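You operate a simulated robot arm through the tools that you are given. There is no shell and no other tool. Be economical: measure what you need, move in short steps, check, and stop when the job is done.

You run a simulated two-armed robot. Do the job below in one go: nothing can be reset, and whatever is moved stays where it is left.

Task
On the free end of the island top, fold the cream cloth in half.

Only the result counts: the job must be done as asked and must still hold three seconds after the hand-in. Knocking over, shifting, dropping, spilling or breaking anything else fails it. Flat cloth is picked up by pressing the open fingertips on it (5 to 10 N) and closing them slowly along it; thin cloth reads only 2 to 8 mm in the jaws.

Robot
Two 7-joint arms with two-finger parallel grippers on one trunk, on a base that drives. Base frame: it is fixed to the floor where the robot stands at the start and does not move with it; the origin is under the middle of the robot, x ahead of it, y to its left, z up. Lengths are in m, angles in rad, forces in N, time in s.
The left shoulder is at the start at [0.07, 0.163, 1.145], the right one opposite. Places, roughly: free end of the island top [0.7, 0, 0.9]. Payload 3.43 kg a hand.
Tool frame (each hand has its own): the origin (TCP) lies between the finger pads and is the grasp point; the fingertips stand 0.034 m ahead of it; z points along the fingers, y is the line along which they close. The gripper opens to 0.128 m. The fingers are 0.024 m wide and 0.012 m thick; the gripper's body (0.048 by 0.13 m) begins 0.096 m behind the TCP.
Orientation is that of the tool frame in the base frame, as a unit quaternion [w, x, y, z]. With the fingers straight down and closing along the base's y, the tool's x points along the base's -x, its y along +y and its z along -z.

Tools
- The arms move only by the tool move_arm. It takes "left_rows", "right_rows" or both (then of equal length, played together; a hand with none holds still); each is a list of rows, each a list of 3 entries, a list of its own where there are three numbers: the opening, from 0 (shut) to 1 (fully open), then the shift along the tool's x, y, z in units of 25 mm (1.0 is 25 mm), then the turn, a rotation vector about the tool's x, y, z in units of 6 degrees (1.0 is 6 degrees). In form: [[grip, [x, y, z], [ax, ay, az]], ...]. A call has 1 to 10 rows; each row shifts and turns the commanded pose from where the row before left it, along the tool's axes as they then stand. A call with a number of a shift or a turn outside -1 to 1 is refused whole. Rows are played at 5 a second. More than 0.05 m and 0.15 rad between two rows, or a gripper value outside its range, and nothing of the call is played. Where a pose cannot be reached the arm comes as near as it can. A force on the tool above 40 N (or 10 N above the force at the start of the call, whichever is more), or a blocked arm, ends the call early, and 0.2 s more pass. Each finger travels about 0.153 m/s and halts on what it meets, pressing with about 35 N; the grip force reading is that of the motor and also rises with nothing between the fingers. The clock runs only during rows and for 0.2 s after the last one: add rows that do not move to give the fingers time. It gives the time, the measured TCP pose, the force on the tool (base axes), the opening and the grip force at its end, in the units of the frame above (readings bear some noise).
- Cameras (640 x 400 px; columns grow to the right, rows downward): "scene" is now at [0.1375, -0.0077, 1.3709]; the picture's right is [-0.09, -1.00, 0.00], its down [-0.60, 0.05, -0.80] and it looks along [0.79, -0.07, -0.60] (base axes); focal length 277 px, centre (320, 200). "left" rides on the left gripper at [0.076, 0.011, -0.16] in its tool frame; the picture's right is [-0.15, 0.99, 0.00], its down [-0.88, -0.13, -0.46] and it looks along [-0.45, -0.07, 0.89] (tool axes); focal length 234 px, centre (320, 200). "right" rides on the right gripper at [0.076, -0.011, -0.16] in its tool frame; the picture's right is [0.15, 0.99, 0.00], its down [-0.88, 0.13, -0.46] and it looks along [-0.45, 0.07, 0.89] (tool axes); focal length 234 px, centre (320, 200). There is no depth. A picture from a camera that has moved, and an enlarged one, comes with that camera's place and axes in the base frame and with its lens.
- camera(camera): a new picture of that camera. It takes no simulated time.
- slide_trunk(by): slides the trunk up (or, below 0, down) by that many m; the arms and the scene camera ride with it, the base frame stays. It gives what a move gives, with no picture.
- drive_base(legs): drives the robot by 1 to 6 legs, each [ahead, left, turn to the left] in m, m and rad, along the robot's own axes; the way and the turn of a leg run together, so that a leg with both is an arc; at most 1.5 m and 3.142 rad a leg. The arms and the cameras ride along, it lands a little off, and it stops where it bumps. It gives what a move gives.
- pan_tilt(pan, tilt): turns the head with the scene camera to pan (to the left, within 1.501 rad either way) and tilt (down, from -0.506 to 1.204), counted from straight ahead of the robot. It gives what a move gives.
- close_up(camera, box): a new picture of the part [left, top, right, bottom] of that camera's present view, enlarged. It takes no simulated time.
- close_job(): hands the job in; it is judged then, once.

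Go step by step. Nothing tells you exact positions but the pictures and the camera data: compare them with the known pose of the tool, close in by small moves and look again before you grip or let go. The budget is 120 turns and 100 pictures, counting those below and the enlarged ones. Unless the task says otherwise, let go and move clear before handing in, and close with one line.

The tools are called by a JSON object that holds its "api" and its "payload". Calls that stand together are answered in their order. move_arm: Moves the arms, as the interface text tells. Its arguments: {"type":"object","properties":{"left_rows":{"type":"array","items":{"type":"array"}},"right_rows":{"type":"array","items":{"type":"array"}}},"required":[]} The other tools are called the same way: slide_trunk (by) slides the trunk up or down; drive_base (legs) drives the base; pan_tilt (pan, tilt) turns the head that bears the scene camera; camera (camera) takes a picture; close_up (camera, box) takes an enlarged picture of a part of a camera's view; close_job () hands the job in.

At the start:

```text
time_s: 0.0
left_eef_pos: [0.6719, 0.3129, 1.1157]
left_ee_rot: [0.0, 0.0, 1.0, 0.0]
left_ft_force: [0.5, -0.6, -0.6]
left_gripper_width: 0.128
left_grasp_force: 0.1
right_eef_pos: [0.5725, -0.2509, 1.1227]
right_ee_rot: [0.0, 0.001, 1.0, 0.001]
right_ft_force: [0.1, -0.7, 0.3]
right_gripper_width: 0.128
right_grasp_force: 0.0
trunk travel left (down, up): [-0.625, 0.315]
robot x, y, heading: [-0.0017, -0.0003, 0.001]
head pan, tilt: [-0.089, 0.648]
```

scene: 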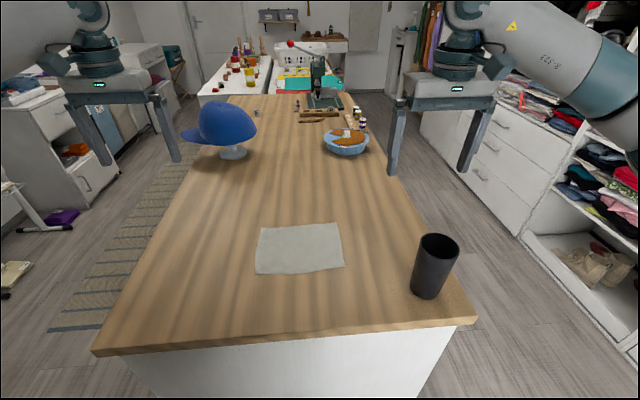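
right: 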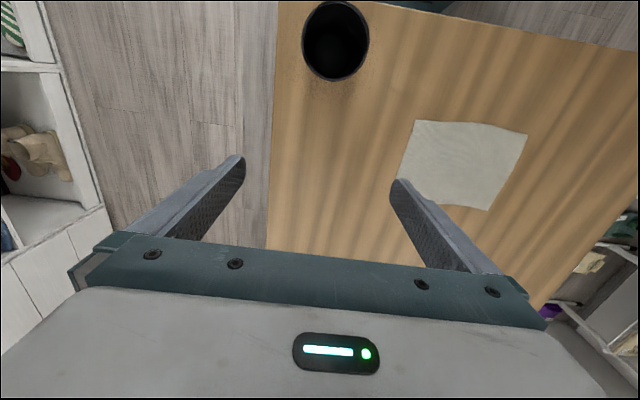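
left: 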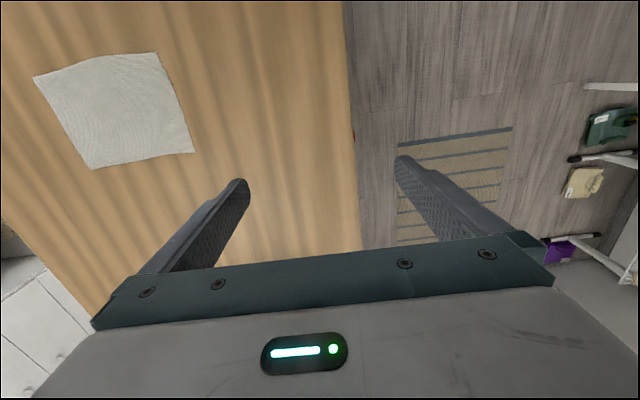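

The cream cloth lies flat near x 0.57–0.73, y ±0.11, and the black cup is near (0.48, -0.28). I plan to fold the near edge onto the far edge with both hands, so I'll check the corners up close first.

{"api": "close_up", "payload": {"camera": "scene", "box": [230, 200, 390, 300]}}

```text
4.00 times, centred on (310, 250) of scene
camera zoom: at [0.1375, -0.0077, 1.3709], right [-0.09, -1.0, 0.0], down [-0.6, 0.05, -0.8], along [0.79, -0.07, -0.6], focal length 1106 px, centre (360, 0)
```

zoom: 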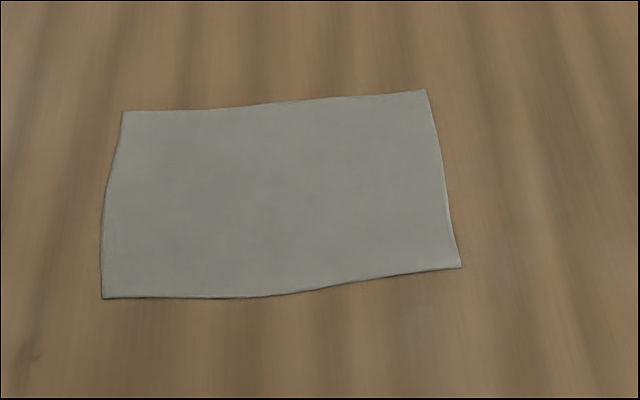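

The cloth is about 0.22 × 0.165 m and square to the base: near edge at x≈0.57, far edge at x≈0.735, sides at y≈±0.11. I'll bring both hands above its near corners.

{"api": "move_arm", "payload": {"right_rows": [[0.25, [-0.042, 0.7, 0.77], [0, 0, 0]], [0.25, [-0.042, 0.7, 0.77], [0, 0, 0]], [0.25, [-0.042, 0.7, 0.77], [0, 0, 0]], [0.25, [-0.042, 0.7, 0.77], [0, 0, 0]], [0.25, [-0.042, 0.7, 0.77], [0, 0, 0]], [0.25, [-0.042, 0.7, 0.77], [0, 0, 0]], [0.25, [-0.042, 0.7, 0.77], [0, 0, 0]], [0.25, [-0.042, 0.7, 0.77], [0, 0, 0]], [0.25, [-0.042, 0.7, 0.77], [0, 0, 0]], [0.25, [-0.042, 0.7, 0.77], [0, 0, 0]]], "left_rows": [[0.25, [0.356, -0.95, 0.743], [0, 0, 0]], [0.25, [0.356, -0.95, 0.743], [0, 0, 0]], [0.25, [0.356, -0.95, 0.743], [0, 0, 0]], [0.25, [0.356, -0.95, 0.743], [0, 0, 0]], [0.25, [0.356, -0.95, 0.743], [0, 0, 0]], [0.25, [0.356, -0.95, 0.743], [0, 0, 0]], [0.25, [0.356, -0.95, 0.743], [0, 0, 0]], [0.25, [0.356, -0.95, 0.743], [0, 0, 0]], [0.25, [0.356, -0.95, 0.743], [0, 0, 0]], [0.25, [0.356, -0.95, 0.743], [0, 0, 0]]]}}

{"api": "camera", "payload": {"camera": "scene"}}

{"api": "camera", "payload": {"camera": "right"}}

{"api": "camera", "payload": {"camera": "left"}}

```text
time_s: 2.2
left_eef_pos: [0.5846, 0.0747, 0.9295]
left_ee_rot: [0.0, -0.002, 1.0, 0.0]
left_ft_force: [0.3, 1.2, 0.5]
left_gripper_width: 0.032
left_grasp_force: 0.0
right_eef_pos: [0.5823, -0.0767, 0.9292]
right_ee_rot: [-0.001, 0.0, 1.0, 0.001]
right_ft_force: [0.0, 0.2, -0.5]
right_gripper_width: 0.0317
right_grasp_force: 0.1
trunk travel left (down, up): [-0.625, 0.315]
robot x, y, heading: [0.002, -0.0009, -0.004]
head pan, tilt: [-0.089, 0.648]
```

```text
95 pictures are left
camera scene: at [0.1382, -0.0079, 1.3708], right [-0.09, -1.0, 0.0], down [-0.6, 0.05, -0.8], along [0.79, -0.07, -0.6], focal length 277 px, centre (320, 200)
```

scene: 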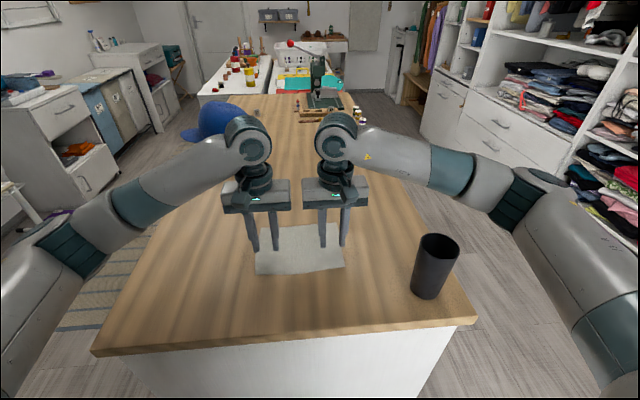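

```text
94 pictures are left
camera right: at [0.5076, -0.0882, 1.0893], right [-0.15, 0.99, 0.0], down [0.88, 0.13, 0.45], along [0.45, 0.07, -0.89], focal length 234 px, centre (320, 200)
```

right: 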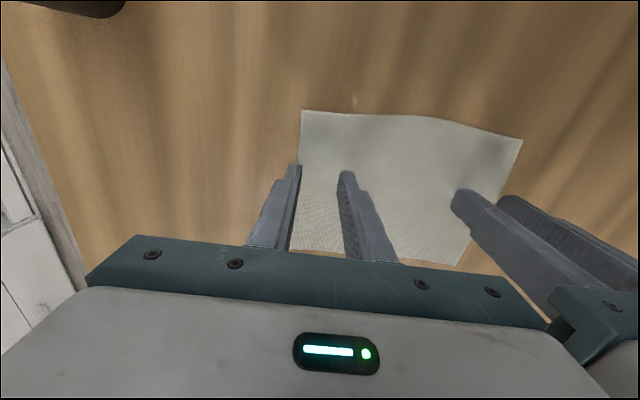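

```text
93 pictures are left
camera left: at [0.5082, 0.0857, 1.0899], right [0.15, 0.99, 0.0], down [0.88, -0.13, 0.46], along [0.45, -0.07, -0.89], focal length 234 px, centre (320, 200)
```

left: 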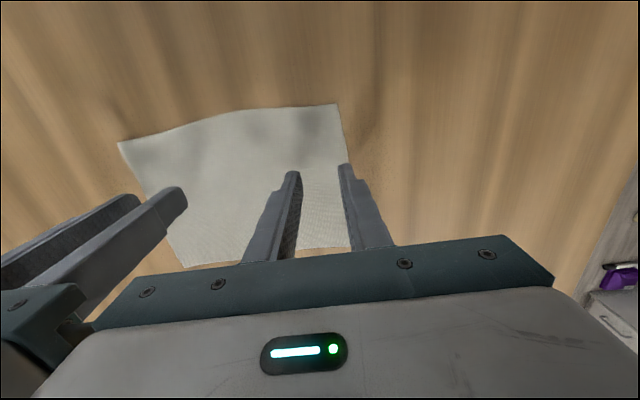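

Comparing the wrist views with the scene view puts the cloth plane higher, at z≈0.877, so the cloth is about 0.20 × 0.15 with its near edge at x≈0.533. I'll shift the hands back to that edge and check.

{"api": "move_arm", "payload": {"right_rows": [[0.2, [0.75, 0.14, 0], [0, 0, 0]], [0.2, [0.75, 0, 0], [0, 0, 0]], [0.2, [0, 0, 0], [0, 0, 0]]], "left_rows": [[0.2, [0.79, -0.07, 0], [0, 0, 0]], [0.2, [0.79, 0, 0], [0, 0, 0]], [0.2, [0, 0, 0], [0, 0, 0]]]}}

{"api": "camera", "payload": {"camera": "right"}}

{"api": "close_up", "payload": {"camera": "scene", "box": [220, 180, 380, 280]}}

```text
time_s: 3.0
left_eef_pos: [0.5441, 0.0736, 0.9287]
left_ee_rot: [0.0, 0.0, 1.0, 0.001]
left_ft_force: [0.1, 0.0, 0.4]
left_gripper_width: 0.0255
left_grasp_force: 0.1
right_eef_pos: [0.5459, -0.0734, 0.9308]
right_ee_rot: [0.0, 0.0, 1.0, 0.0]
right_ft_force: [0.9, 0.4, 0.1]
right_gripper_width: 0.0257
right_grasp_force: 0.1
trunk travel left (down, up): [-0.625, 0.315]
robot x, y, heading: [-0.0004, 0.0024, -0.001]
head pan, tilt: [-0.089, 0.648]
```

```text
92 pictures are left
camera right: at [0.4713, -0.085, 1.0901], right [-0.15, 0.99, 0.0], down [0.88, 0.13, 0.46], along [0.45, 0.07, -0.89], focal length 234 px, centre (320, 200)
```

right: 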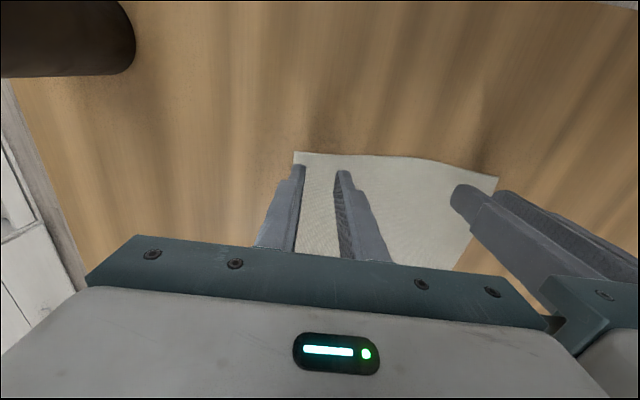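

```text
4.00 times, centred on (300, 230) of scene
camera zoom: at [0.1379, -0.0078, 1.3708], right [-0.09, -1.0, 0.0], down [-0.6, 0.05, -0.8], along [0.79, -0.07, -0.6], focal length 1106 px, centre (400, 80)
```

zoom: 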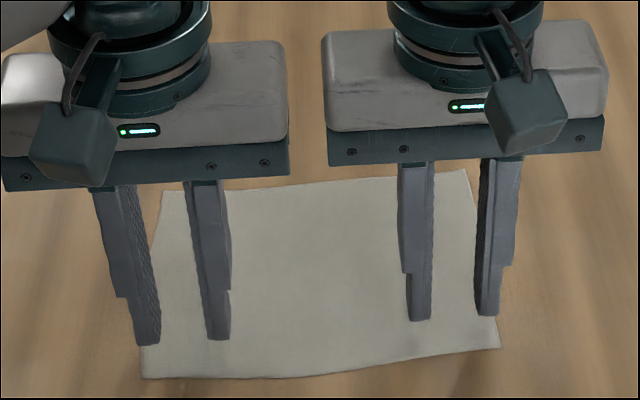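

The tips are placed over both near corners, just inside the near edge. Next I'll lower in small steps until they press.

{"api": "move_arm", "payload": {"right_rows": [[0.2, [0, 0, 0.3], [0, 0, 0]], [0.2, [0, 0, 0.2], [0, 0, 0]], [0.2, [0, 0, 0.1], [0, 0, 0]], [0.2, [0, 0, 0], [0, 0, 0]]], "left_rows": [[0.2, [0, 0, 0.3], [0, 0, 0]], [0.2, [0, 0, 0.2], [0, 0, 0]], [0.2, [0, 0, 0.0], [0, 0, 0]], [0.2, [0, 0, 0], [0, 0, 0]]]}}

{"api": "close_up", "payload": {"camera": "scene", "box": [220, 180, 380, 280]}}

```text
time_s: 4.0
left_eef_pos: [0.5441, 0.0737, 0.9165]
left_ee_rot: [0.001, 0.0, 1.0, 0.001]
left_ft_force: [0.4, -1.1, 0.0]
left_gripper_width: 0.0257
left_grasp_force: 0.2
right_eef_pos: [0.5467, -0.072, 0.9154]
right_ee_rot: [0.0, 0.0, 1.0, 0.0]
right_ft_force: [0.8, -0.3, 1.0]
right_gripper_width: 0.0256
right_grasp_force: 0.1
trunk travel left (down, up): [-0.625, 0.315]
robot x, y, heading: [-0.0011, 0.0012, 0.003]
head pan, tilt: [-0.089, 0.648]
```

```text
4.00 times, centred on (300, 230) of scene
camera zoom: at [0.1374, -0.0078, 1.3709], right [-0.09, -1.0, 0.0], down [-0.6, 0.05, -0.8], along [0.79, -0.07, -0.6], focal length 1106 px, centre (400, 80)
```

zoom: 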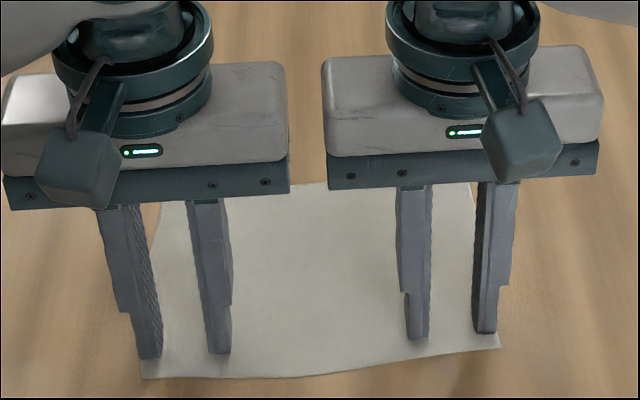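

No contact yet with the tips at z≈0.882. I'll keep going down slowly.

{"api": "move_arm", "payload": {"right_rows": [[0.2, [0, 0, 0.08], [0, 0, 0]], [0.2, [0, 0, 0.08], [0, 0, 0]], [0.2, [0, 0, 0], [0, 0, 0]]], "left_rows": [[0.2, [0, 0, 0.08], [0, 0, 0]], [0.2, [0, 0, 0.08], [0, 0, 0]], [0.2, [0, 0, 0], [0, 0, 0]]]}}

```text
time_s: 4.8
left_eef_pos: [0.5426, 0.0747, 0.9149]
left_ee_rot: [0.002, 0.0, 1.0, 0.0]
left_ft_force: [2.7, 1.2, 9.4]
left_gripper_width: 0.0256
left_grasp_force: 0.1
right_eef_pos: [0.5455, -0.0716, 0.9151]
right_ee_rot: [0.003, 0.001, 1.0, 0.001]
right_ft_force: [8.4, -2.4, 34.1]
right_gripper_width: 0.0255
right_grasp_force: 0.1
trunk travel left (down, up): [-0.625, 0.315]
robot x, y, heading: [0.0047, 0.0009, -0.002]
head pan, tilt: [-0.089, 0.648]
```

Both hands touch at TCP z≈0.915. The right presses too hard, so I'll ease it off a little.

{"api": "move_arm", "payload": {"right_rows": [[0.2, [0, 0, -0.09], [0, 0, 0]], [0.2, [0, 0, 0], [0, 0, 0]]]}}

```text
time_s: 5.4
left_eef_pos: [0.5424, 0.0739, 0.9151]
left_ee_rot: [0.002, 0.0, 1.0, 0.0]
left_ft_force: [3.9, -0.7, 20.9]
left_gripper_width: 0.0255
left_grasp_force: 0.1
right_eef_pos: [0.5443, -0.072, 0.9151]
right_ee_rot: [0.002, 0.0, 1.0, 0.0]
right_ft_force: [6.5, 1.0, 24.3]
right_gripper_width: 0.0255
right_grasp_force: 0.0
trunk travel left (down, up): [-0.625, 0.315]
robot x, y, heading: [-0.0007, 0.0014, -0.003]
head pan, tilt: [-0.089, 0.648]
```

The forces are still above 10 N, so both hands ease up slightly.

{"api": "move_arm", "payload": {"right_rows": [[0.2, [0, 0, -0.06], [0, 0, 0]], [0.2, [0, 0, 0], [0, 0, 0]], [0.2, [0, 0, 0], [0, 0, 0]]], "left_rows": [[0.2, [0, 0, -0.05], [0, 0, 0]], [0.2, [0, 0, 0], [0, 0, 0]], [0.2, [0, 0, 0], [0, 0, 0]]]}}

```text
time_s: 6.2
left_eef_pos: [0.5432, 0.0741, 0.9159]
left_ee_rot: [0.001, 0.0, 1.0, -0.001]
left_ft_force: [-0.1, -2.5, 18.6]
left_gripper_width: 0.0253
left_grasp_force: 0.0
right_eef_pos: [0.5439, -0.0733, 0.915]
right_ee_rot: [0.0, 0.0, 1.0, -0.001]
right_ft_force: [-1.3, 2.1, 3.9]
right_gripper_width: 0.0255
right_grasp_force: 0.2
trunk travel left (down, up): [-0.625, 0.315]
robot x, y, heading: [0.0005, 0.0, 0.001]
head pan, tilt: [-0.089, 0.648]
```

Right is about 4 N and left about 19 N. I'll trim the left and close both slowly along the cloth.

{"api": "move_arm", "payload": {"right_rows": [[0.2, [0, 0, 0.015], [0, 0, 0]], [0.18, [0, 0, 0], [0, 0, 0]], [0.155, [0, 0, 0], [0, 0, 0]], [0.13, [0, 0, 0], [0, 0, 0]], [0.105, [0, 0, 0], [0, 0, 0]], [0.08, [0, 0, 0], [0, 0, 0]], [0.05, [0, 0, 0], [0, 0, 0]], [0.02, [0, 0, 0], [0, 0, 0]], [0.0, [0, 0, 0], [0, 0, 0]], [0.0, [0, 0, 0], [0, 0, 0]]], "left_rows": [[0.2, [0, 0, -0.03], [0, 0, 0]], [0.18, [0, 0, 0], [0, 0, 0]], [0.155, [0, 0, 0], [0, 0, 0]], [0.13, [0, 0, 0], [0, 0, 0]], [0.105, [0, 0, 0], [0, 0, 0]], [0.08, [0, 0, 0], [0, 0, 0]], [0.05, [0, 0, 0], [0, 0, 0]], [0.02, [0, 0, 0], [0, 0, 0]], [0.0, [0, 0, 0], [0, 0, 0]], [0.0, [0, 0, 0], [0, 0, 0]]]}}

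{"api": "close_up", "payload": {"camera": "scene", "box": [220, 180, 380, 280]}}

```text
time_s: 8.4
left_eef_pos: [0.5441, 0.0736, 0.914]
left_ee_rot: [0.001, 0.0, 1.0, 0.0]
left_ft_force: [-1.0, 1.3, 10.1]
left_gripper_width: 0.0017
left_grasp_force: 35.1
right_eef_pos: [0.545, -0.0719, 0.915]
right_ee_rot: [0.001, 0.0, 1.0, 0.0]
right_ft_force: [-0.3, 0.3, 1.1]
right_gripper_width: 0.0
right_grasp_force: 32.7
trunk travel left (down, up): [-0.625, 0.315]
robot x, y, heading: [0.0007, 0.0033, -0.001]
head pan, tilt: [-0.089, 0.648]
```

```text
4.00 times, centred on (300, 230) of scene
camera zoom: at [0.1363, -0.0078, 1.371], right [-0.09, -1.0, 0.0], down [-0.6, 0.05, -0.8], along [0.79, -0.07, -0.6], focal length 1106 px, centre (400, 80)
```

zoom: 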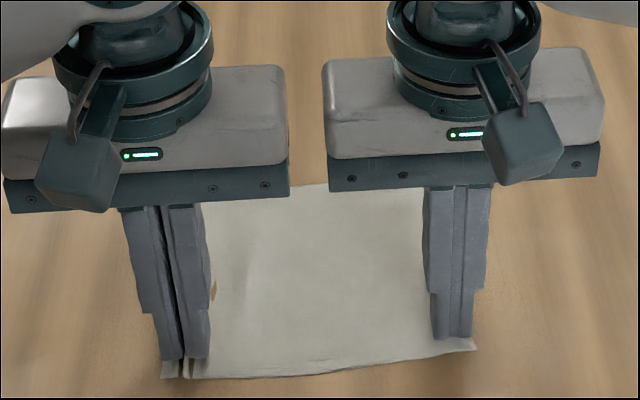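

The left jaws hold cloth at 1.7 mm, but the right shut empty. I'll lift the right a few mm, reopen it and look.

{"api": "move_arm", "payload": {"right_rows": [[0.0, [0, 0, -0.3], [0, 0, 0]], [0.2, [0, 0, 0], [0, 0, 0]], [0.2, [0, 0, 0], [0, 0, 0]]]}}

{"api": "close_up", "payload": {"camera": "scene", "box": [220, 180, 380, 280]}}

{"api": "close_up", "payload": {"camera": "right", "box": [220, 80, 540, 280]}}

```text
time_s: 9.2
left_eef_pos: [0.5434, 0.0744, 0.9139]
left_ee_rot: [0.0, 0.0, 1.0, 0.001]
left_ft_force: [-1.1, 0.9, 10.8]
left_gripper_width: 0.0017
left_grasp_force: 35.1
right_eef_pos: [0.5443, -0.0729, 0.9223]
right_ee_rot: [0.001, 0.0, 1.0, -0.001]
right_ft_force: [0.3, -0.7, -0.2]
right_gripper_width: 0.0257
right_grasp_force: 0.0
trunk travel left (down, up): [-0.625, 0.315]
robot x, y, heading: [-0.0001, -0.0043, 0.001]
head pan, tilt: [-0.089, 0.648]
```

```text
4.00 times, centred on (300, 230) of scene
camera zoom: at [0.1364, -0.0078, 1.371], right [-0.09, -1.0, 0.0], down [-0.6, 0.05, -0.8], along [0.79, -0.07, -0.6], focal length 1106 px, centre (400, 80)
```

zoom: 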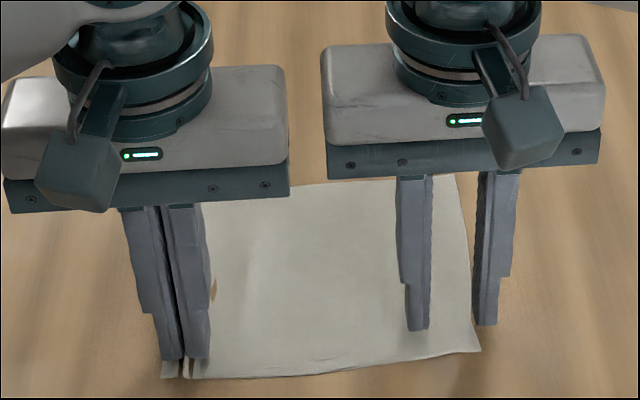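

```text
2.00 times, centred on (380, 180) of right
camera zoom: at [0.4702, -0.0843, 1.0824], right [-0.15, 0.99, 0.0], down [0.88, 0.13, 0.46], along [0.45, 0.07, -0.89], focal length 468 px, centre (200, 240)
```

zoom: 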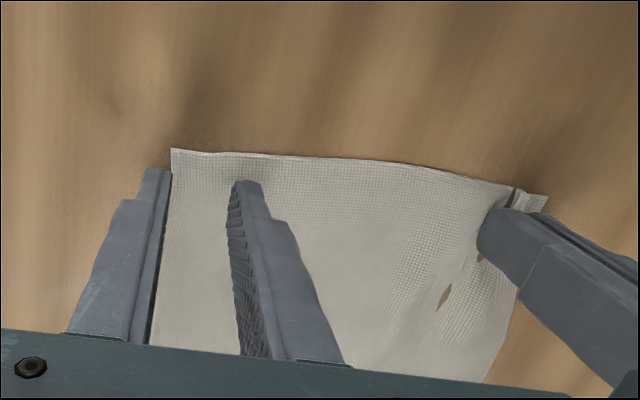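

The cloth's right side slid in to y≈-0.089, leaving the outer finger off the cloth. I'll shift the right hand 8 mm inward, narrow the opening and press again.

{"api": "move_arm", "payload": {"right_rows": [[0.15, [0, 0.32, 0], [0, 0, 0]], [0.15, [0, 0, 0.2], [0, 0, 0]], [0.15, [0, 0, 0.16], [0, 0, 0]], [0.15, [0, 0, 0], [0, 0, 0]], [0.15, [0, 0, 0], [0, 0, 0]]]}}

{"api": "close_up", "payload": {"camera": "right", "box": [220, 80, 540, 280]}}

```text
time_s: 10.4
left_eef_pos: [0.5432, 0.0738, 0.9145]
left_ee_rot: [0.0, 0.0, 1.0, 0.0]
left_ft_force: [1.6, 1.1, 6.7]
left_gripper_width: 0.0014
left_grasp_force: 35.1
right_eef_pos: [0.5457, -0.0651, 0.9163]
right_ee_rot: [0.001, 0.0, 1.0, 0.0]
right_ft_force: [0.0, -0.1, 10.1]
right_gripper_width: 0.0194
right_grasp_force: 0.2
trunk travel left (down, up): [-0.625, 0.315]
robot x, y, heading: [-0.0005, 0.0015, -0.001]
head pan, tilt: [-0.089, 0.648]
```

```text
2.00 times, centred on (380, 180) of right
camera zoom: at [0.4704, -0.0767, 1.0745], right [-0.15, 0.99, 0.0], down [0.88, 0.13, 0.46], along [0.45, 0.07, -0.89], focal length 468 px, centre (200, 240)
```

zoom: 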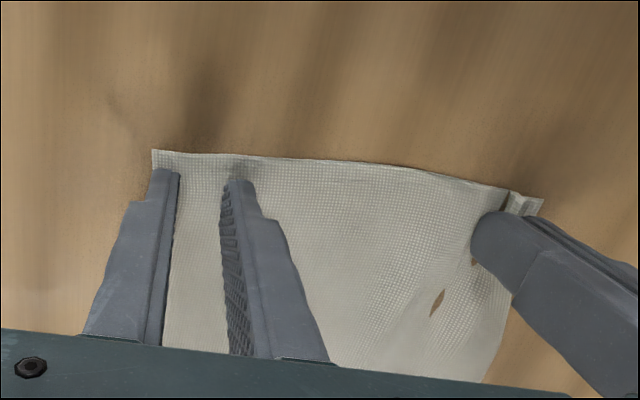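

Both right tips are now on the cloth, pressing about 10 N. I'll close slowly.

{"api": "move_arm", "payload": {"right_rows": [[0.135, [0, 0, 0], [0, 0, 0]], [0.12, [0, 0, 0], [0, 0, 0]], [0.105, [0, 0, 0], [0, 0, 0]], [0.09, [0, 0, 0], [0, 0, 0]], [0.075, [0, 0, 0], [0, 0, 0]], [0.06, [0, 0, 0], [0, 0, 0]], [0.045, [0, 0, 0], [0, 0, 0]], [0.03, [0, 0, 0], [0, 0, 0]], [0.01, [0, 0, 0], [0, 0, 0]], [0.0, [0, 0, 0], [0, 0, 0]]]}}

{"api": "close_up", "payload": {"camera": "scene", "box": [220, 180, 380, 280]}}

```text
time_s: 12.6
left_eef_pos: [0.5432, 0.0745, 0.9153]
left_ee_rot: [0.001, 0.0, 1.0, 0.001]
left_ft_force: [0.4, -0.8, -0.1]
left_gripper_width: 0.0019
left_grasp_force: 35.1
right_eef_pos: [0.5454, -0.0651, 0.9142]
right_ee_rot: [0.001, -0.001, 1.0, 0.001]
right_ft_force: [0.8, 0.7, 20.4]
right_gripper_width: 0.0012
right_grasp_force: 35.0
trunk travel left (down, up): [-0.625, 0.315]
robot x, y, heading: [0.0023, -0.0044, 0.002]
head pan, tilt: [-0.089, 0.648]
```

```text
4.00 times, centred on (300, 230) of scene
camera zoom: at [0.1355, -0.0076, 1.3711], right [-0.09, -1.0, 0.0], down [-0.6, 0.05, -0.8], along [0.8, -0.07, -0.6], focal length 1106 px, centre (400, 80)
```

zoom: 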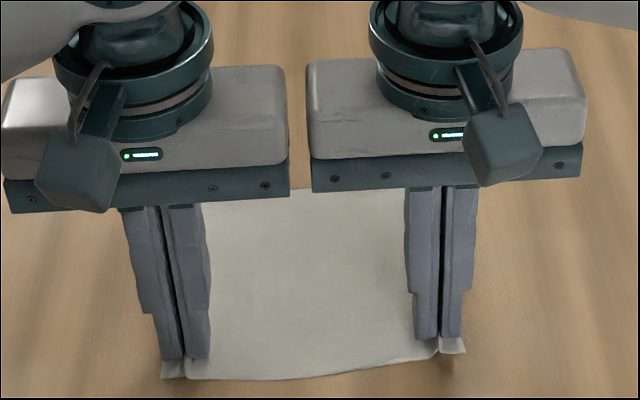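

Both hands now hold the cloth (1.9 and 1.2 mm). I'll lift a little to confirm.

{"api": "move_arm", "payload": {"right_rows": [[0.0, [-0.1, 0, -0.4], [0, 0, 0]], [0.0, [-0.2, 0, -0.6], [0, 0, 0]], [0.0, [0, 0, 0], [0, 0, 0]]], "left_rows": [[0.0, [-0.1, 0, -0.4], [0, 0, 0]], [0.0, [-0.2, 0, -0.6], [0, 0, 0]], [0.0, [0, 0, 0], [0, 0, 0]]]}}

{"api": "close_up", "payload": {"camera": "scene", "box": [220, 180, 380, 280]}}

```text
time_s: 13.4
left_eef_pos: [0.5518, 0.0747, 0.9407]
left_ee_rot: [-0.001, -0.001, 1.0, 0.0]
left_ft_force: [-0.1, -0.3, -0.2]
left_gripper_width: 0.0016
left_grasp_force: 34.7
right_eef_pos: [0.5528, -0.0643, 0.9384]
right_ee_rot: [0.0, 0.001, 1.0, 0.001]
right_ft_force: [-0.1, 0.4, 0.2]
right_gripper_width: 0.0016
right_grasp_force: 35.6
trunk travel left (down, up): [-0.625, 0.315]
robot x, y, heading: [-0.0008, -0.0003, -0.001]
head pan, tilt: [-0.089, 0.648]
```

```text
4.00 times, centred on (300, 230) of scene
camera zoom: at [0.1381, -0.0078, 1.3707], right [-0.09, -1.0, 0.0], down [-0.6, 0.05, -0.8], along [0.79, -0.07, -0.6], focal length 1106 px, centre (400, 80)
```

zoom: 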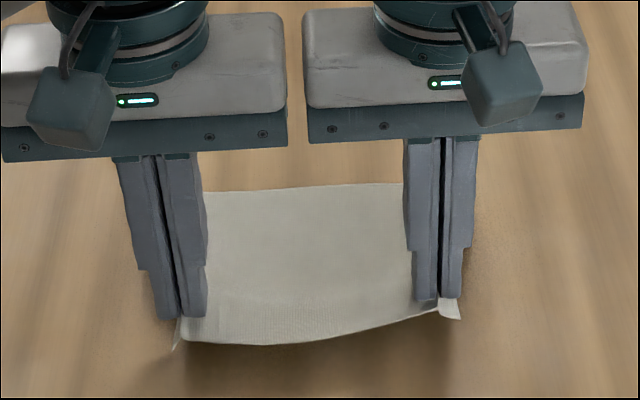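

The near edge is lifted on both sides. I'll carry it over in an arc, turning the hands about base y as the flap flips, and stop at the top to check.

{"api": "move_arm", "payload": {"right_rows": [[0.0, [-0.54, 0, -0.47], [0, 1, 0]], [0.0, [-0.62, 0, -0.45], [0, 1, 0]], [0.0, [-0.67, 0, -0.39], [0, 1, 0]], [0.0, [-0.67, 0, -0.3], [0, 1, 0]], [0.0, [-0.71, 0, -0.2], [0, 1, 0]], [0.0, [0, 0, 0], [0, 0, 0]]], "left_rows": [[0.0, [-0.54, 0, -0.47], [0, 1, 0]], [0.0, [-0.62, 0, -0.45], [0, 1, 0]], [0.0, [-0.67, 0, -0.39], [0, 1, 0]], [0.0, [-0.67, 0, -0.3], [0, 1, 0]], [0.0, [-0.71, 0, -0.2], [0, 1, 0]], [0.0, [0, 0, 0], [0, 0, 0]]]}}

{"api": "camera", "payload": {"camera": "scene"}}

{"api": "close_up", "payload": {"camera": "scene", "box": [220, 180, 380, 280]}}

```text
time_s: 14.8
left_eef_pos: [0.6374, 0.0755, 0.9659]
left_ee_rot: [-0.258, -0.001, 0.966, 0.0]
left_ft_force: [-0.5, -0.4, 0.0]
left_gripper_width: 0.0017
left_grasp_force: 34.9
right_eef_pos: [0.6384, -0.0656, 0.9659]
right_ee_rot: [-0.259, -0.001, 0.966, 0.0]
right_ft_force: [0.1, -0.3, -0.1]
right_gripper_width: 0.0012
right_grasp_force: 34.7
trunk travel left (down, up): [-0.625, 0.315]
robot x, y, heading: [-0.0011, -0.0046, -0.003]
head pan, tilt: [-0.089, 0.648]
```

```text
83 pictures are left
camera scene: at [0.1368, -0.0077, 1.371], right [-0.09, -1.0, 0.0], down [-0.6, 0.05, -0.8], along [0.79, -0.07, -0.6], focal length 277 px, centre (320, 200)
```

scene: 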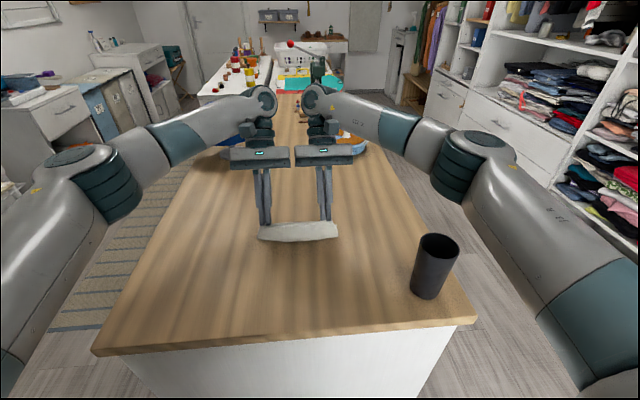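

```text
4.00 times, centred on (300, 230) of scene
camera zoom: at [0.1368, -0.0077, 1.371], right [-0.09, -1.0, 0.0], down [-0.6, 0.05, -0.8], along [0.79, -0.07, -0.6], focal length 1106 px, centre (400, 80)
```

zoom: 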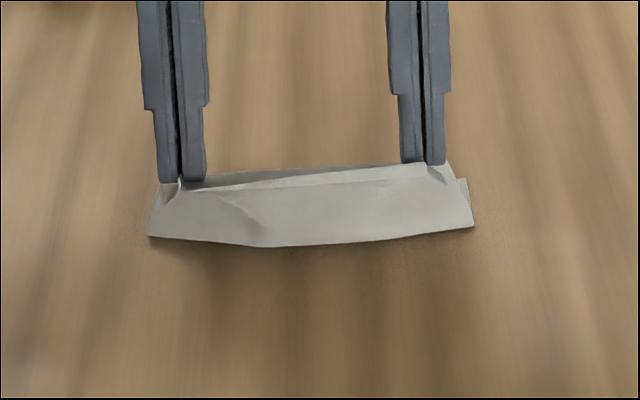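

The flap is turning over cleanly and the arms reach well. Next is the second half of the arc, down toward the far edge.

{"api": "move_arm", "payload": {"right_rows": [[0.0, [-0.71, 0, -0.14], [0, 1, 0]], [0.0, [-0.73, 0, -0.08], [0, 1, 0]], [0.0, [-0.68, 0, 0], [0, 1, 0]], [0.0, [-0.59, 0, -0.02], [0, 1, 0]], [0.0, [-0.52, 0, 0.04], [0, 1, 0]], [0.0, [0, 0, 0], [0, 0, 0]]], "left_rows": [[0.0, [-0.71, 0, -0.14], [0, 1, 0]], [0.0, [-0.73, 0, -0.08], [0, 1, 0]], [0.0, [-0.68, 0, 0], [0, 1, 0]], [0.0, [-0.59, 0, -0.02], [0, 1, 0]], [0.0, [-0.52, 0, 0.04], [0, 1, 0]], [0.0, [0, 0, 0], [0, 0, 0]]]}}

{"api": "close_up", "payload": {"camera": "scene", "box": [220, 160, 380, 260]}}

{"api": "camera", "payload": {"camera": "left"}}

```text
time_s: 15.4
left_eef_pos: [0.6512, 0.0585, 0.9623]
left_ee_rot: [-0.346, 0.015, 0.938, -0.029]
left_ft_force: [-0.1, -0.4, -0.8]
left_gripper_width: 0.0017
left_grasp_force: 34.9
left hand out of reach, approached as far as the arm can: row 2
right_eef_pos: [0.6532, -0.0686, 0.9563]
right_ee_rot: [-0.335, 0.0, 0.942, 0.0]
right_ft_force: [0.0, -0.8, 0.1]
right_gripper_width: 0.0012
right_grasp_force: 35.2
right hand out of reach, approached as far as the arm can: row 2
trunk travel left (down, up): [-0.625, 0.315]
robot x, y, heading: [-0.0004, -0.0001, 0.001]
head pan, tilt: [-0.089, 0.648]
stopped in row 2 (left hand): the force on the tool passed its limit (the readings are from after the stop); the commanded pose is now the measured one
```

```text
4.00 times, centred on (300, 210) of scene
camera zoom: at [0.1369, -0.0095, 1.371], right [-0.09, -1.0, 0.0], down [-0.6, 0.06, -0.8], along [0.79, -0.07, -0.6], focal length 1106 px, centre (400, 160)
```

zoom: 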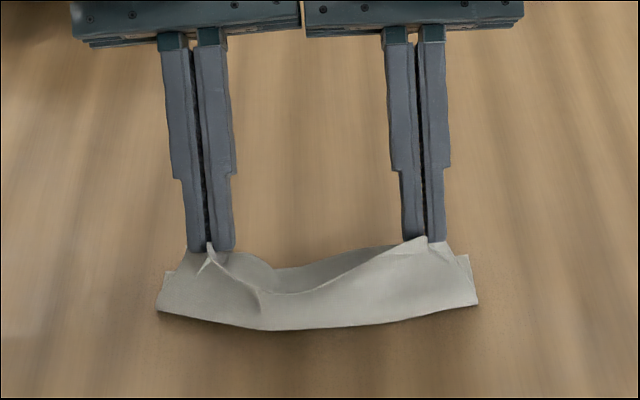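

```text
80 pictures are left
camera left: at [0.6971, 0.0799, 1.1322], right [0.12, 0.98, -0.16], down [0.97, -0.15, -0.21], along [-0.23, -0.13, -0.96], focal length 234 px, centre (320, 200)
```

left: 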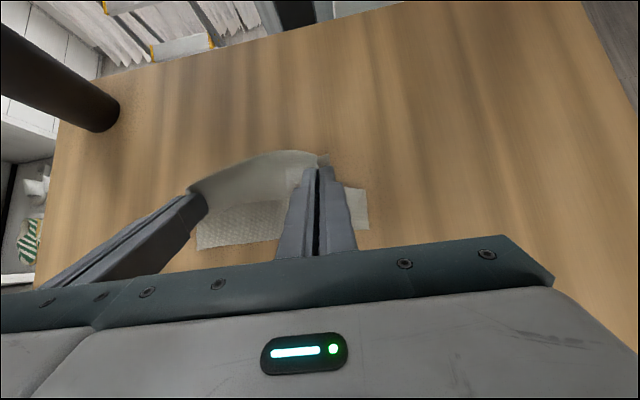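

The arms hit their reach limit at about 40° tilt, and the left hand drifted against the right. I'll straighten the left hand, move it out again and back the tilt off slightly.

{"api": "move_arm", "payload": {"right_rows": [[0.0, [0, 0, 0], [0, -0.4, 0]], [0.0, [0, 0, 0], [0, -0.4, 0]], [0.0, [0, 0, 0], [0, 0, 0]]], "left_rows": [[0.0, [0, 0.34, 0], [-0.21, -0.5, -0.23]], [0.0, [0, 0.34, 0.1], [-0.21, -0.5, -0.23]], [0.0, [0, 0, 0.1], [0, 0, 0]]]}}

{"api": "camera", "payload": {"camera": "scene"}}

```text
time_s: 16.2
left_eef_pos: [0.6488, 0.0753, 0.9559]
left_ee_rot: [-0.297, -0.002, 0.955, -0.002]
left_ft_force: [0.4, -1.1, -0.6]
left_gripper_width: 0.0016
left_grasp_force: 35.2
right_eef_pos: [0.6536, -0.0665, 0.9539]
right_ee_rot: [-0.296, 0.0, 0.955, 0.0]
right_ft_force: [-0.7, 1.5, -0.6]
right_gripper_width: 0.0011
right_grasp_force: 35.1
trunk travel left (down, up): [-0.625, 0.315]
robot x, y, heading: [0.0057, 0.0007, 0.001]
head pan, tilt: [-0.089, 0.648]
```

```text
79 pictures are left
camera scene: at [0.1385, -0.0075, 1.3707], right [-0.09, -1.0, 0.0], down [-0.6, 0.05, -0.8], along [0.79, -0.07, -0.6], focal length 277 px, centre (320, 200)
```

scene: 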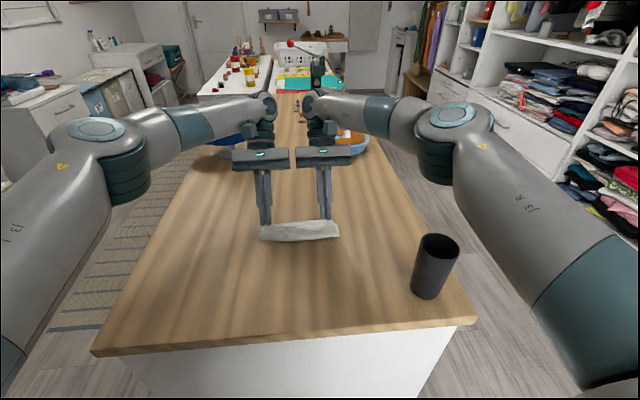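

Both hands are level again at 34.5° tilt. I'll lower the flap, then raise the trunk a little to give the wrists more tilt range.

{"api": "move_arm", "payload": {"right_rows": [[0.0, [-0.36, 0, 0.24], [0, 0, 0]], [0.0, [-0.36, 0, 0.24], [0, 0, 0]], [0.0, [-0.36, 0, 0.24], [0, 0, 0]]], "left_rows": [[0.0, [-0.4, 0, 0.22], [0, 0, 0]], [0.0, [-0.4, 0, 0.22], [0, 0, 0]], [0.0, [-0.4, 0, 0.22], [0, 0, 0]]]}}

{"api": "slide_trunk", "payload": {"by": 0.04}}

{"api": "close_up", "payload": {"camera": "scene", "box": [220, 160, 380, 260]}}

```text
time_s: 17.0
left_eef_pos: [0.665, 0.0753, 0.925]
left_ee_rot: [-0.296, -0.002, 0.955, -0.002]
left_ft_force: [-1.0, -0.3, 0.0]
left_gripper_width: 0.0017
left_grasp_force: 35.2
right_eef_pos: [0.6671, -0.0671, 0.925]
right_ee_rot: [-0.297, 0.0, 0.955, 0.0]
right_ft_force: [0.3, 1.2, 0.1]
right_gripper_width: 0.0012
right_grasp_force: 35.0
trunk travel left (down, up): [-0.625, 0.315]
robot x, y, heading: [0.0032, 0.0015, -0.001]
head pan, tilt: [-0.089, 0.648]
```

```text
time_s: 17.8
left_eef_pos: [0.6645, 0.0745, 0.9657]
left_ee_rot: [-0.297, -0.003, 0.955, -0.002]
left_ft_force: [-0.1, -1.3, -0.3]
left_gripper_width: 0.0019
left_grasp_force: 35.0
right_eef_pos: [0.6655, -0.067, 0.9644]
right_ee_rot: [-0.297, 0.001, 0.955, 0.0]
right_ft_force: [-1.1, 1.8, 0.1]
right_gripper_width: 0.0015
right_grasp_force: 34.6
trunk travel left (down, up): [-0.665, 0.275]
robot x, y, heading: [0.0015, 0.0018, 0.005]
head pan, tilt: [-0.089, 0.648]
```

```text
4.00 times, centred on (300, 210) of scene
camera zoom: at [0.1384, -0.0078, 1.4107], right [-0.09, -1.0, 0.0], down [-0.6, 0.05, -0.8], along [0.79, -0.07, -0.6], focal length 1106 px, centre (400, 160)
```

zoom: 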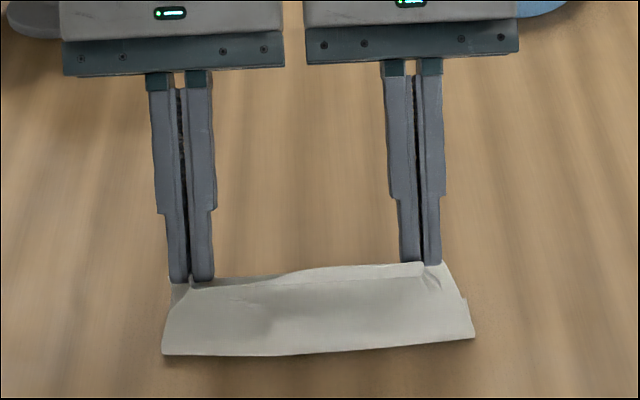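

The cloth is still well held with the fold intact. I'll repeat: arms down, trunk up.

{"api": "move_arm", "payload": {"right_rows": [[0.0, [-0.33, 0, 0.37], [0, 0, 0]], [0.0, [-0.33, 0, 0.37], [0, 0, 0]], [0.0, [-0.33, 0, 0.37], [0, 0, 0]]], "left_rows": [[0.0, [-0.33, 0, 0.37], [0, 0, 0]], [0.0, [-0.33, 0, 0.37], [0, 0, 0]], [0.0, [-0.33, 0, 0.37], [0, 0, 0]]]}}

{"api": "slide_trunk", "payload": {"by": 0.04}}

{"api": "move_arm", "payload": {"right_rows": [[0.0, [-0.31, 0, 0.38], [0, 0, 0]], [0.0, [-0.31, 0, 0.38], [0, 0, 0]], [0.0, [-0.31, 0, 0.38], [0, 0, 0]]], "left_rows": [[0.0, [-0.31, 0, 0.38], [0, 0, 0]], [0.0, [-0.31, 0, 0.38], [0, 0, 0]], [0.0, [-0.31, 0, 0.38], [0, 0, 0]]]}}

{"api": "slide_trunk", "payload": {"by": 0.04}}

{"api": "close_up", "payload": {"camera": "scene", "box": [220, 170, 380, 270]}}

```text
time_s: 18.6
left_eef_pos: [0.6686, 0.0759, 0.9285]
left_ee_rot: [-0.296, -0.003, 0.955, -0.003]
left_ft_force: [0.6, -2.7, -0.3]
left_gripper_width: 0.0018
left_grasp_force: 34.8
right_eef_pos: [0.6716, -0.0675, 0.9274]
right_ee_rot: [-0.297, 0.0, 0.955, -0.001]
right_ft_force: [-0.2, 2.6, -0.6]
right_gripper_width: 0.0009
right_grasp_force: 34.9
trunk travel left (down, up): [-0.665, 0.275]
robot x, y, heading: [-0.0032, -0.0003, 0.0]
head pan, tilt: [-0.089, 0.648]
```

```text
time_s: 19.4
left_eef_pos: [0.6693, 0.0753, 0.9677]
left_ee_rot: [-0.297, -0.002, 0.955, -0.001]
left_ft_force: [1.0, -3.2, 0.6]
left_gripper_width: 0.0017
left_grasp_force: 35.1
right_eef_pos: [0.6704, -0.0674, 0.9675]
right_ee_rot: [-0.297, 0.0, 0.955, -0.001]
right_ft_force: [-0.1, 2.7, -0.2]
right_gripper_width: 0.0014
right_grasp_force: 35.3
trunk travel left (down, up): [-0.705, 0.235]
robot x, y, heading: [-0.0001, 0.0006, -0.003]
head pan, tilt: [-0.089, 0.648]
```

```text
time_s: 20.2
left_eef_pos: [0.6717, 0.0741, 0.9311]
left_ee_rot: [-0.297, -0.003, 0.955, -0.002]
left_ft_force: [-0.2, -2.6, 0.4]
left_gripper_width: 0.0016
left_grasp_force: 34.9
right_eef_pos: [0.6749, -0.0674, 0.9315]
right_ee_rot: [-0.297, -0.001, 0.955, 0.0]
right_ft_force: [0.5, 2.7, 0.3]
right_gripper_width: 0.0013
right_grasp_force: 35.3
trunk travel left (down, up): [-0.705, 0.235]
robot x, y, heading: [0.0023, 0.0001, 0.0]
head pan, tilt: [-0.089, 0.648]
```

```text
time_s: 21.1
left_eef_pos: [0.6729, 0.0751, 0.9708]
left_ee_rot: [-0.296, -0.003, 0.955, -0.002]
left_ft_force: [0.6, -2.1, -0.7]
left_gripper_width: 0.0019
left_grasp_force: 34.8
right_eef_pos: [0.6755, -0.0682, 0.9716]
right_ee_rot: [-0.296, 0.0, 0.955, 0.0]
right_ft_force: [-0.3, 2.0, -0.4]
right_gripper_width: 0.0014
right_grasp_force: 35.2
trunk travel left (down, up): [-0.745, 0.195]
robot x, y, heading: [0.0024, 0.0004, 0.002]
head pan, tilt: [-0.089, 0.648]
```

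```text
4.00 times, centred on (300, 220) of scene
camera zoom: at [0.1385, -0.0078, 1.4907], right [-0.09, -1.0, 0.0], down [-0.6, 0.05, -0.8], along [0.79, -0.07, -0.6], focal length 1106 px, centre (400, 120)
```

zoom: 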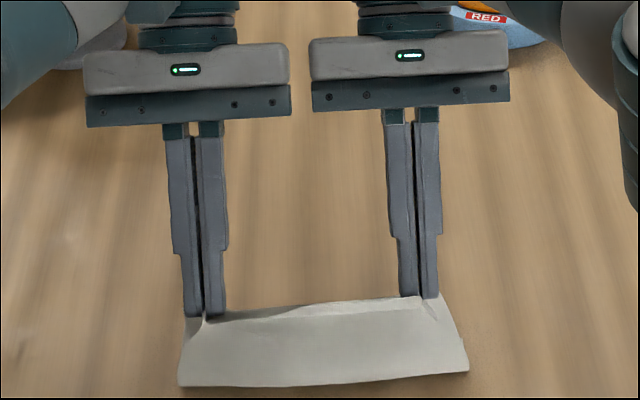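

The trunk is now 0.12 m higher and the fold is intact. I'll try tilting further while lowering.

{"api": "move_arm", "payload": {"right_rows": [[0.0, [-0.44, 0, 0.23], [0, 1, 0]], [0.0, [-0.46, 0, 0.18], [0, 1, 0]]], "left_rows": [[0.0, [-0.44, 0, 0.23], [0, 1, 0]], [0.0, [-0.46, 0, 0.18], [0, 1, 0]]]}}

```text
time_s: 21.7
left_eef_pos: [0.6359, 0.0667, 0.952]
left_ee_rot: [-0.386, 0.002, 0.922, -0.002]
left_ft_force: [-0.1, -0.3, -0.2]
left_gripper_width: 0.002
left_grasp_force: 34.1
left hand out of reach, approached as far as the arm can: row 1, 2
right_eef_pos: [0.656, -0.0618, 0.9706]
right_ee_rot: [-0.345, -0.001, 0.939, 0.002]
right_ft_force: [-0.8, -0.2, -0.3]
right_gripper_width: 0.0014
right_grasp_force: 35.9
right hand out of reach, approached as far as the arm can: row 1, 2
trunk travel left (down, up): [-0.745, 0.195]
robot x, y, heading: [0.0013, -0.0024, 0.004]
head pan, tilt: [-0.089, 0.648]
```

The limit is the wrist's forward reach, not its tilt. I'll return both hands to 30° tilt, bring the trunk back down in steps, and lay the edge over at the far edge.

{"api": "move_arm", "payload": {"right_rows": [[0.0, [-0.04, -0.07, -0.04], [0, -0.58, 0]], [0.0, [-0.04, -0.07, -0.04], [0, -0.58, 0]], [0.0, [-0.04, -0.07, -0.04], [0, -0.58, 0]]], "left_rows": [[0.0, [-0.01, 0.12, -0.35], [0, -0.86, 0]], [0.0, [-0.01, 0.12, -0.35], [0, -0.86, 0]], [0.0, [-0.01, 0.12, -0.35], [0, -0.86, 0]]]}}

{"api": "close_up", "payload": {"camera": "scene", "box": [220, 170, 380, 270]}}

```text
time_s: 22.5
left_eef_pos: [0.6543, 0.0796, 0.9729]
left_ee_rot: [-0.266, -0.003, 0.964, -0.004]
left_ft_force: [-0.5, -10.2, -0.2]
left_gripper_width: 0.0016
left_grasp_force: 35.5
right_eef_pos: [0.6594, -0.0668, 0.9732]
right_ee_rot: [-0.257, -0.002, 0.966, 0.001]
right_ft_force: [-0.6, 11.0, 0.4]
right_gripper_width: 0.0013
right_grasp_force: 35.1
trunk travel left (down, up): [-0.745, 0.195]
robot x, y, heading: [0.0017, 0.0004, -0.005]
head pan, tilt: [-0.089, 0.648]
```

```text
4.00 times, centred on (300, 220) of scene
camera zoom: at [0.137, -0.0072, 1.4909], right [-0.09, -1.0, 0.0], down [-0.6, 0.05, -0.8], along [0.79, -0.07, -0.6], focal length 1106 px, centre (400, 120)
```

zoom: 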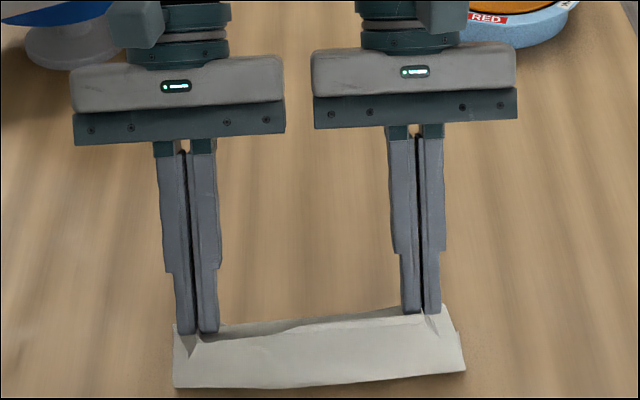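

There's about 10 N of sideways tension between the hands. I'll relax the left inward, then step the trunk down with the arms compensating.

{"api": "move_arm", "payload": {"left_rows": [[0.0, [0, -0.2, 0], [0, 0, 0]], [0.0, [0, 0, 0], [0, 0, 0]]]}}

{"api": "slide_trunk", "payload": {"by": -0.045}}

{"api": "move_arm", "payload": {"right_rows": [[0.0, [0.45, 0, -0.78], [0, 0, 0]], [0.0, [0.45, 0, -0.78], [0, 0, 0]], [0, [0, 0, 0], [0, 0, 0]]], "left_rows": [[0.0, [0.45, 0, -0.78], [0, 0, 0]], [0.0, [0.45, 0, -0.78], [0, 0, 0]], [0, [0, 0, 0], [0, 0, 0]]]}}

{"api": "slide_trunk", "payload": {"by": -0.045}}

{"api": "close_up", "payload": {"camera": "scene", "box": [220, 170, 380, 270]}}

```text
time_s: 23.1
left_eef_pos: [0.6542, 0.0758, 0.9729]
left_ee_rot: [-0.266, -0.003, 0.964, -0.003]
left_ft_force: [-0.4, -4.7, 0.5]
left_gripper_width: 0.0017
left_grasp_force: 34.9
right_eef_pos: [0.6604, -0.0696, 0.9726]
right_ee_rot: [-0.258, -0.001, 0.966, -0.001]
right_ft_force: [-0.8, 5.3, 0.3]
right_gripper_width: 0.0014
right_grasp_force: 34.8
trunk travel left (down, up): [-0.745, 0.195]
robot x, y, heading: [-0.0003, -0.0009, -0.002]
head pan, tilt: [-0.089, 0.648]
```

```text
time_s: 24.0
left_eef_pos: [0.6538, 0.0749, 0.9281]
left_ee_rot: [-0.266, -0.004, 0.964, -0.003]
left_ft_force: [0.4, -4.4, 0.7]
left_gripper_width: 0.0017
left_grasp_force: 34.6
right_eef_pos: [0.6584, -0.0691, 0.928]
right_ee_rot: [-0.258, -0.001, 0.966, -0.001]
right_ft_force: [-0.3, 4.9, 1.5]
right_gripper_width: 0.0014
right_grasp_force: 34.9
trunk travel left (down, up): [-0.7, 0.24]
robot x, y, heading: [0.0007, -0.0, -0.003]
head pan, tilt: [-0.089, 0.648]
```

```text
time_s: 24.8
left_eef_pos: [0.6557, 0.0742, 0.9713]
left_ee_rot: [-0.267, -0.003, 0.964, -0.001]
left_ft_force: [0.5, -5.2, 0.8]
left_gripper_width: 0.0018
left_grasp_force: 34.7
right_eef_pos: [0.6595, -0.0687, 0.9712]
right_ee_rot: [-0.258, 0.0, 0.966, 0.0]
right_ft_force: [-0.1, 4.2, -1.3]
right_gripper_width: 0.0015
right_grasp_force: 35.3
trunk travel left (down, up): [-0.7, 0.24]
robot x, y, heading: [-0.0007, 0.001, -0.002]
head pan, tilt: [-0.089, 0.648]
```

```text
time_s: 25.6
left_eef_pos: [0.6548, 0.0735, 0.928]
left_ee_rot: [-0.266, -0.003, 0.964, -0.003]
left_ft_force: [0.3, -5.3, 0.2]
left_gripper_width: 0.0015
left_grasp_force: 34.8
right_eef_pos: [0.659, -0.0696, 0.9295]
right_ee_rot: [-0.259, -0.001, 0.966, 0.0]
right_ft_force: [-1.2, 5.2, -0.3]
right_gripper_width: 0.0014
right_grasp_force: 35.1
trunk travel left (down, up): [-0.655, 0.285]
robot x, y, heading: [0.0004, 0.0003, 0.003]
head pan, tilt: [-0.089, 0.648]
```

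```text
4.00 times, centred on (300, 220) of scene
camera zoom: at [0.137, -0.0078, 1.401], right [-0.09, -1.0, 0.0], down [-0.6, 0.05, -0.8], along [0.79, -0.07, -0.6], focal length 1106 px, centre (400, 120)
```

zoom: 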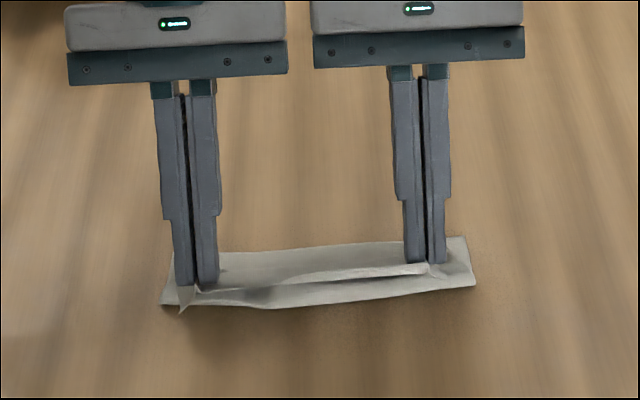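

The fold is in place, but the held strip needs more turn, which needs the robot closer. I'll look down to see how much clearance the base has to the island.

{"api": "pan_tilt", "payload": {"pan": 0, "tilt": 1.2}}

{"api": "camera", "payload": {"camera": "scene"}}

```text
time_s: 26.6
left_eef_pos: [0.6555, 0.0744, 0.9273]
left_ee_rot: [-0.268, -0.002, 0.964, -0.002]
left_ft_force: [0.3, -5.9, -0.4]
left_gripper_width: 0.0017
left_grasp_force: 35.0
right_eef_pos: [0.6593, -0.0683, 0.9286]
right_ee_rot: [-0.258, 0.0, 0.966, -0.001]
right_ft_force: [-0.8, 5.1, -0.2]
right_gripper_width: 0.0013
right_grasp_force: 35.2
trunk travel left (down, up): [-0.655, 0.285]
robot x, y, heading: [-0.0016, -0.0041, -0.0]
head pan, tilt: [0.0, 1.201]
```

```text
74 pictures are left
camera scene: at [0.1071, -0.0001, 1.3605], right [0.0, -1.0, 0.0], down [-0.93, 0.0, -0.36], along [0.36, 0.0, -0.93], focal length 277 px, centre (320, 200)
```

scene: 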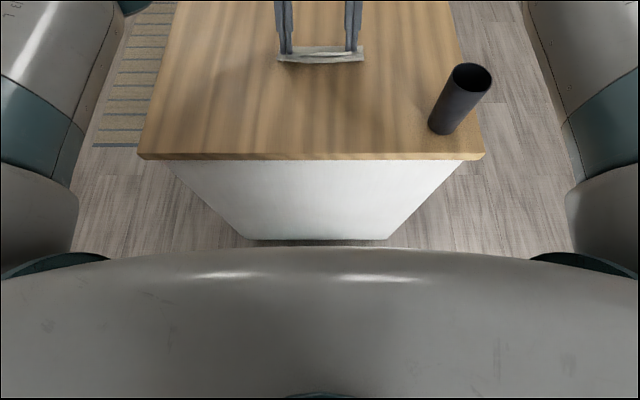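

Clearance is too small to gain what's needed. Folding the far edge toward the robot leaves room to turn the wrists, so I'll lay this flap back flat and redo it from the far edge.

{"api": "move_arm", "payload": {"right_rows": [[0.0, [1.0, 0, -0.5], [0, -0.83, 0]], [0.0, [0.97, 0, -0.12], [0, -0.83, 0]], [0.0, [0.73, 0, 0.31], [0, -0.83, 0]], [0.0, [0.63, 0, 0.55], [0, -0.83, 0]], [0.0, [0.57, 0, 0.65], [0, -0.83, 0]], [0.0, [0.62, 0, 0.69], [0, -0.83, 0]], [0.0, [0.24, 0, 0.2], [0, 0, 0]], [0.0, [0, 0, 0], [0, 0, 0]]], "left_rows": [[0.0, [1.0, 0, -0.5], [0, -0.86, 0]], [0.0, [0.97, 0, -0.12], [0, -0.86, 0]], [0.0, [0.73, 0, 0.31], [0, -0.86, 0]], [0.0, [0.63, 0, 0.55], [0, -0.86, 0]], [0.0, [0.57, 0, 0.65], [0, -0.86, 0]], [0.0, [0.62, 0, 0.69], [0, -0.86, 0]], [0.0, [0.24, 0, 0.2], [0, 0, 0]], [0.0, [0, 0, 0], [0, 0, 0]]]}}

{"api": "pan_tilt", "payload": {"pan": 0, "tilt": 0.8}}

{"api": "camera", "payload": {"camera": "scene"}}

```text
time_s: 28.4
left_eef_pos: [0.5425, 0.0745, 0.9214]
left_ee_rot: [0.0, -0.003, 1.0, -0.002]
left_ft_force: [0.0, -5.7, 0.4]
left_gripper_width: 0.0015
left_grasp_force: 34.9
right_eef_pos: [0.5442, -0.0695, 0.9203]
right_ee_rot: [0.0, 0.0, 1.0, 0.0]
right_ft_force: [0.7, 5.5, 0.6]
right_gripper_width: 0.0013
right_grasp_force: 35.2
trunk travel left (down, up): [-0.655, 0.285]
robot x, y, heading: [0.0004, -0.0002, 0.005]
head pan, tilt: [0.0, 1.201]
```

```text
time_s: 29.3
left_eef_pos: [0.5428, 0.0753, 0.9198]
left_ee_rot: [0.0, -0.004, 1.0, -0.002]
left_ft_force: [0.7, -5.8, 0.5]
left_gripper_width: 0.0018
left_grasp_force: 34.7
right_eef_pos: [0.5463, -0.0697, 0.9203]
right_ee_rot: [0.0, 0.0, 1.0, 0.0]
right_ft_force: [-0.1, 5.9, 0.3]
right_gripper_width: 0.001
right_grasp_force: 35.2
trunk travel left (down, up): [-0.655, 0.285]
robot x, y, heading: [0.0006, -0.0001, -0.003]
head pan, tilt: [0.0, 0.799]
```

```text
73 pictures are left
camera scene: at [0.1318, -0.0001, 1.3881], right [0.0, -1.0, 0.0], down [-0.72, 0.0, -0.7], along [0.7, 0.0, -0.72], focal length 277 px, centre (320, 200)
```

scene: 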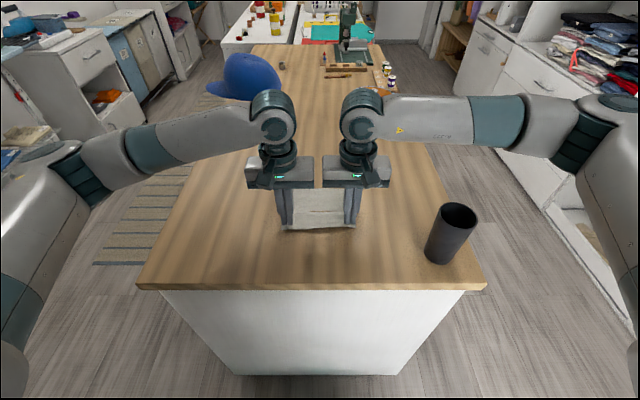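

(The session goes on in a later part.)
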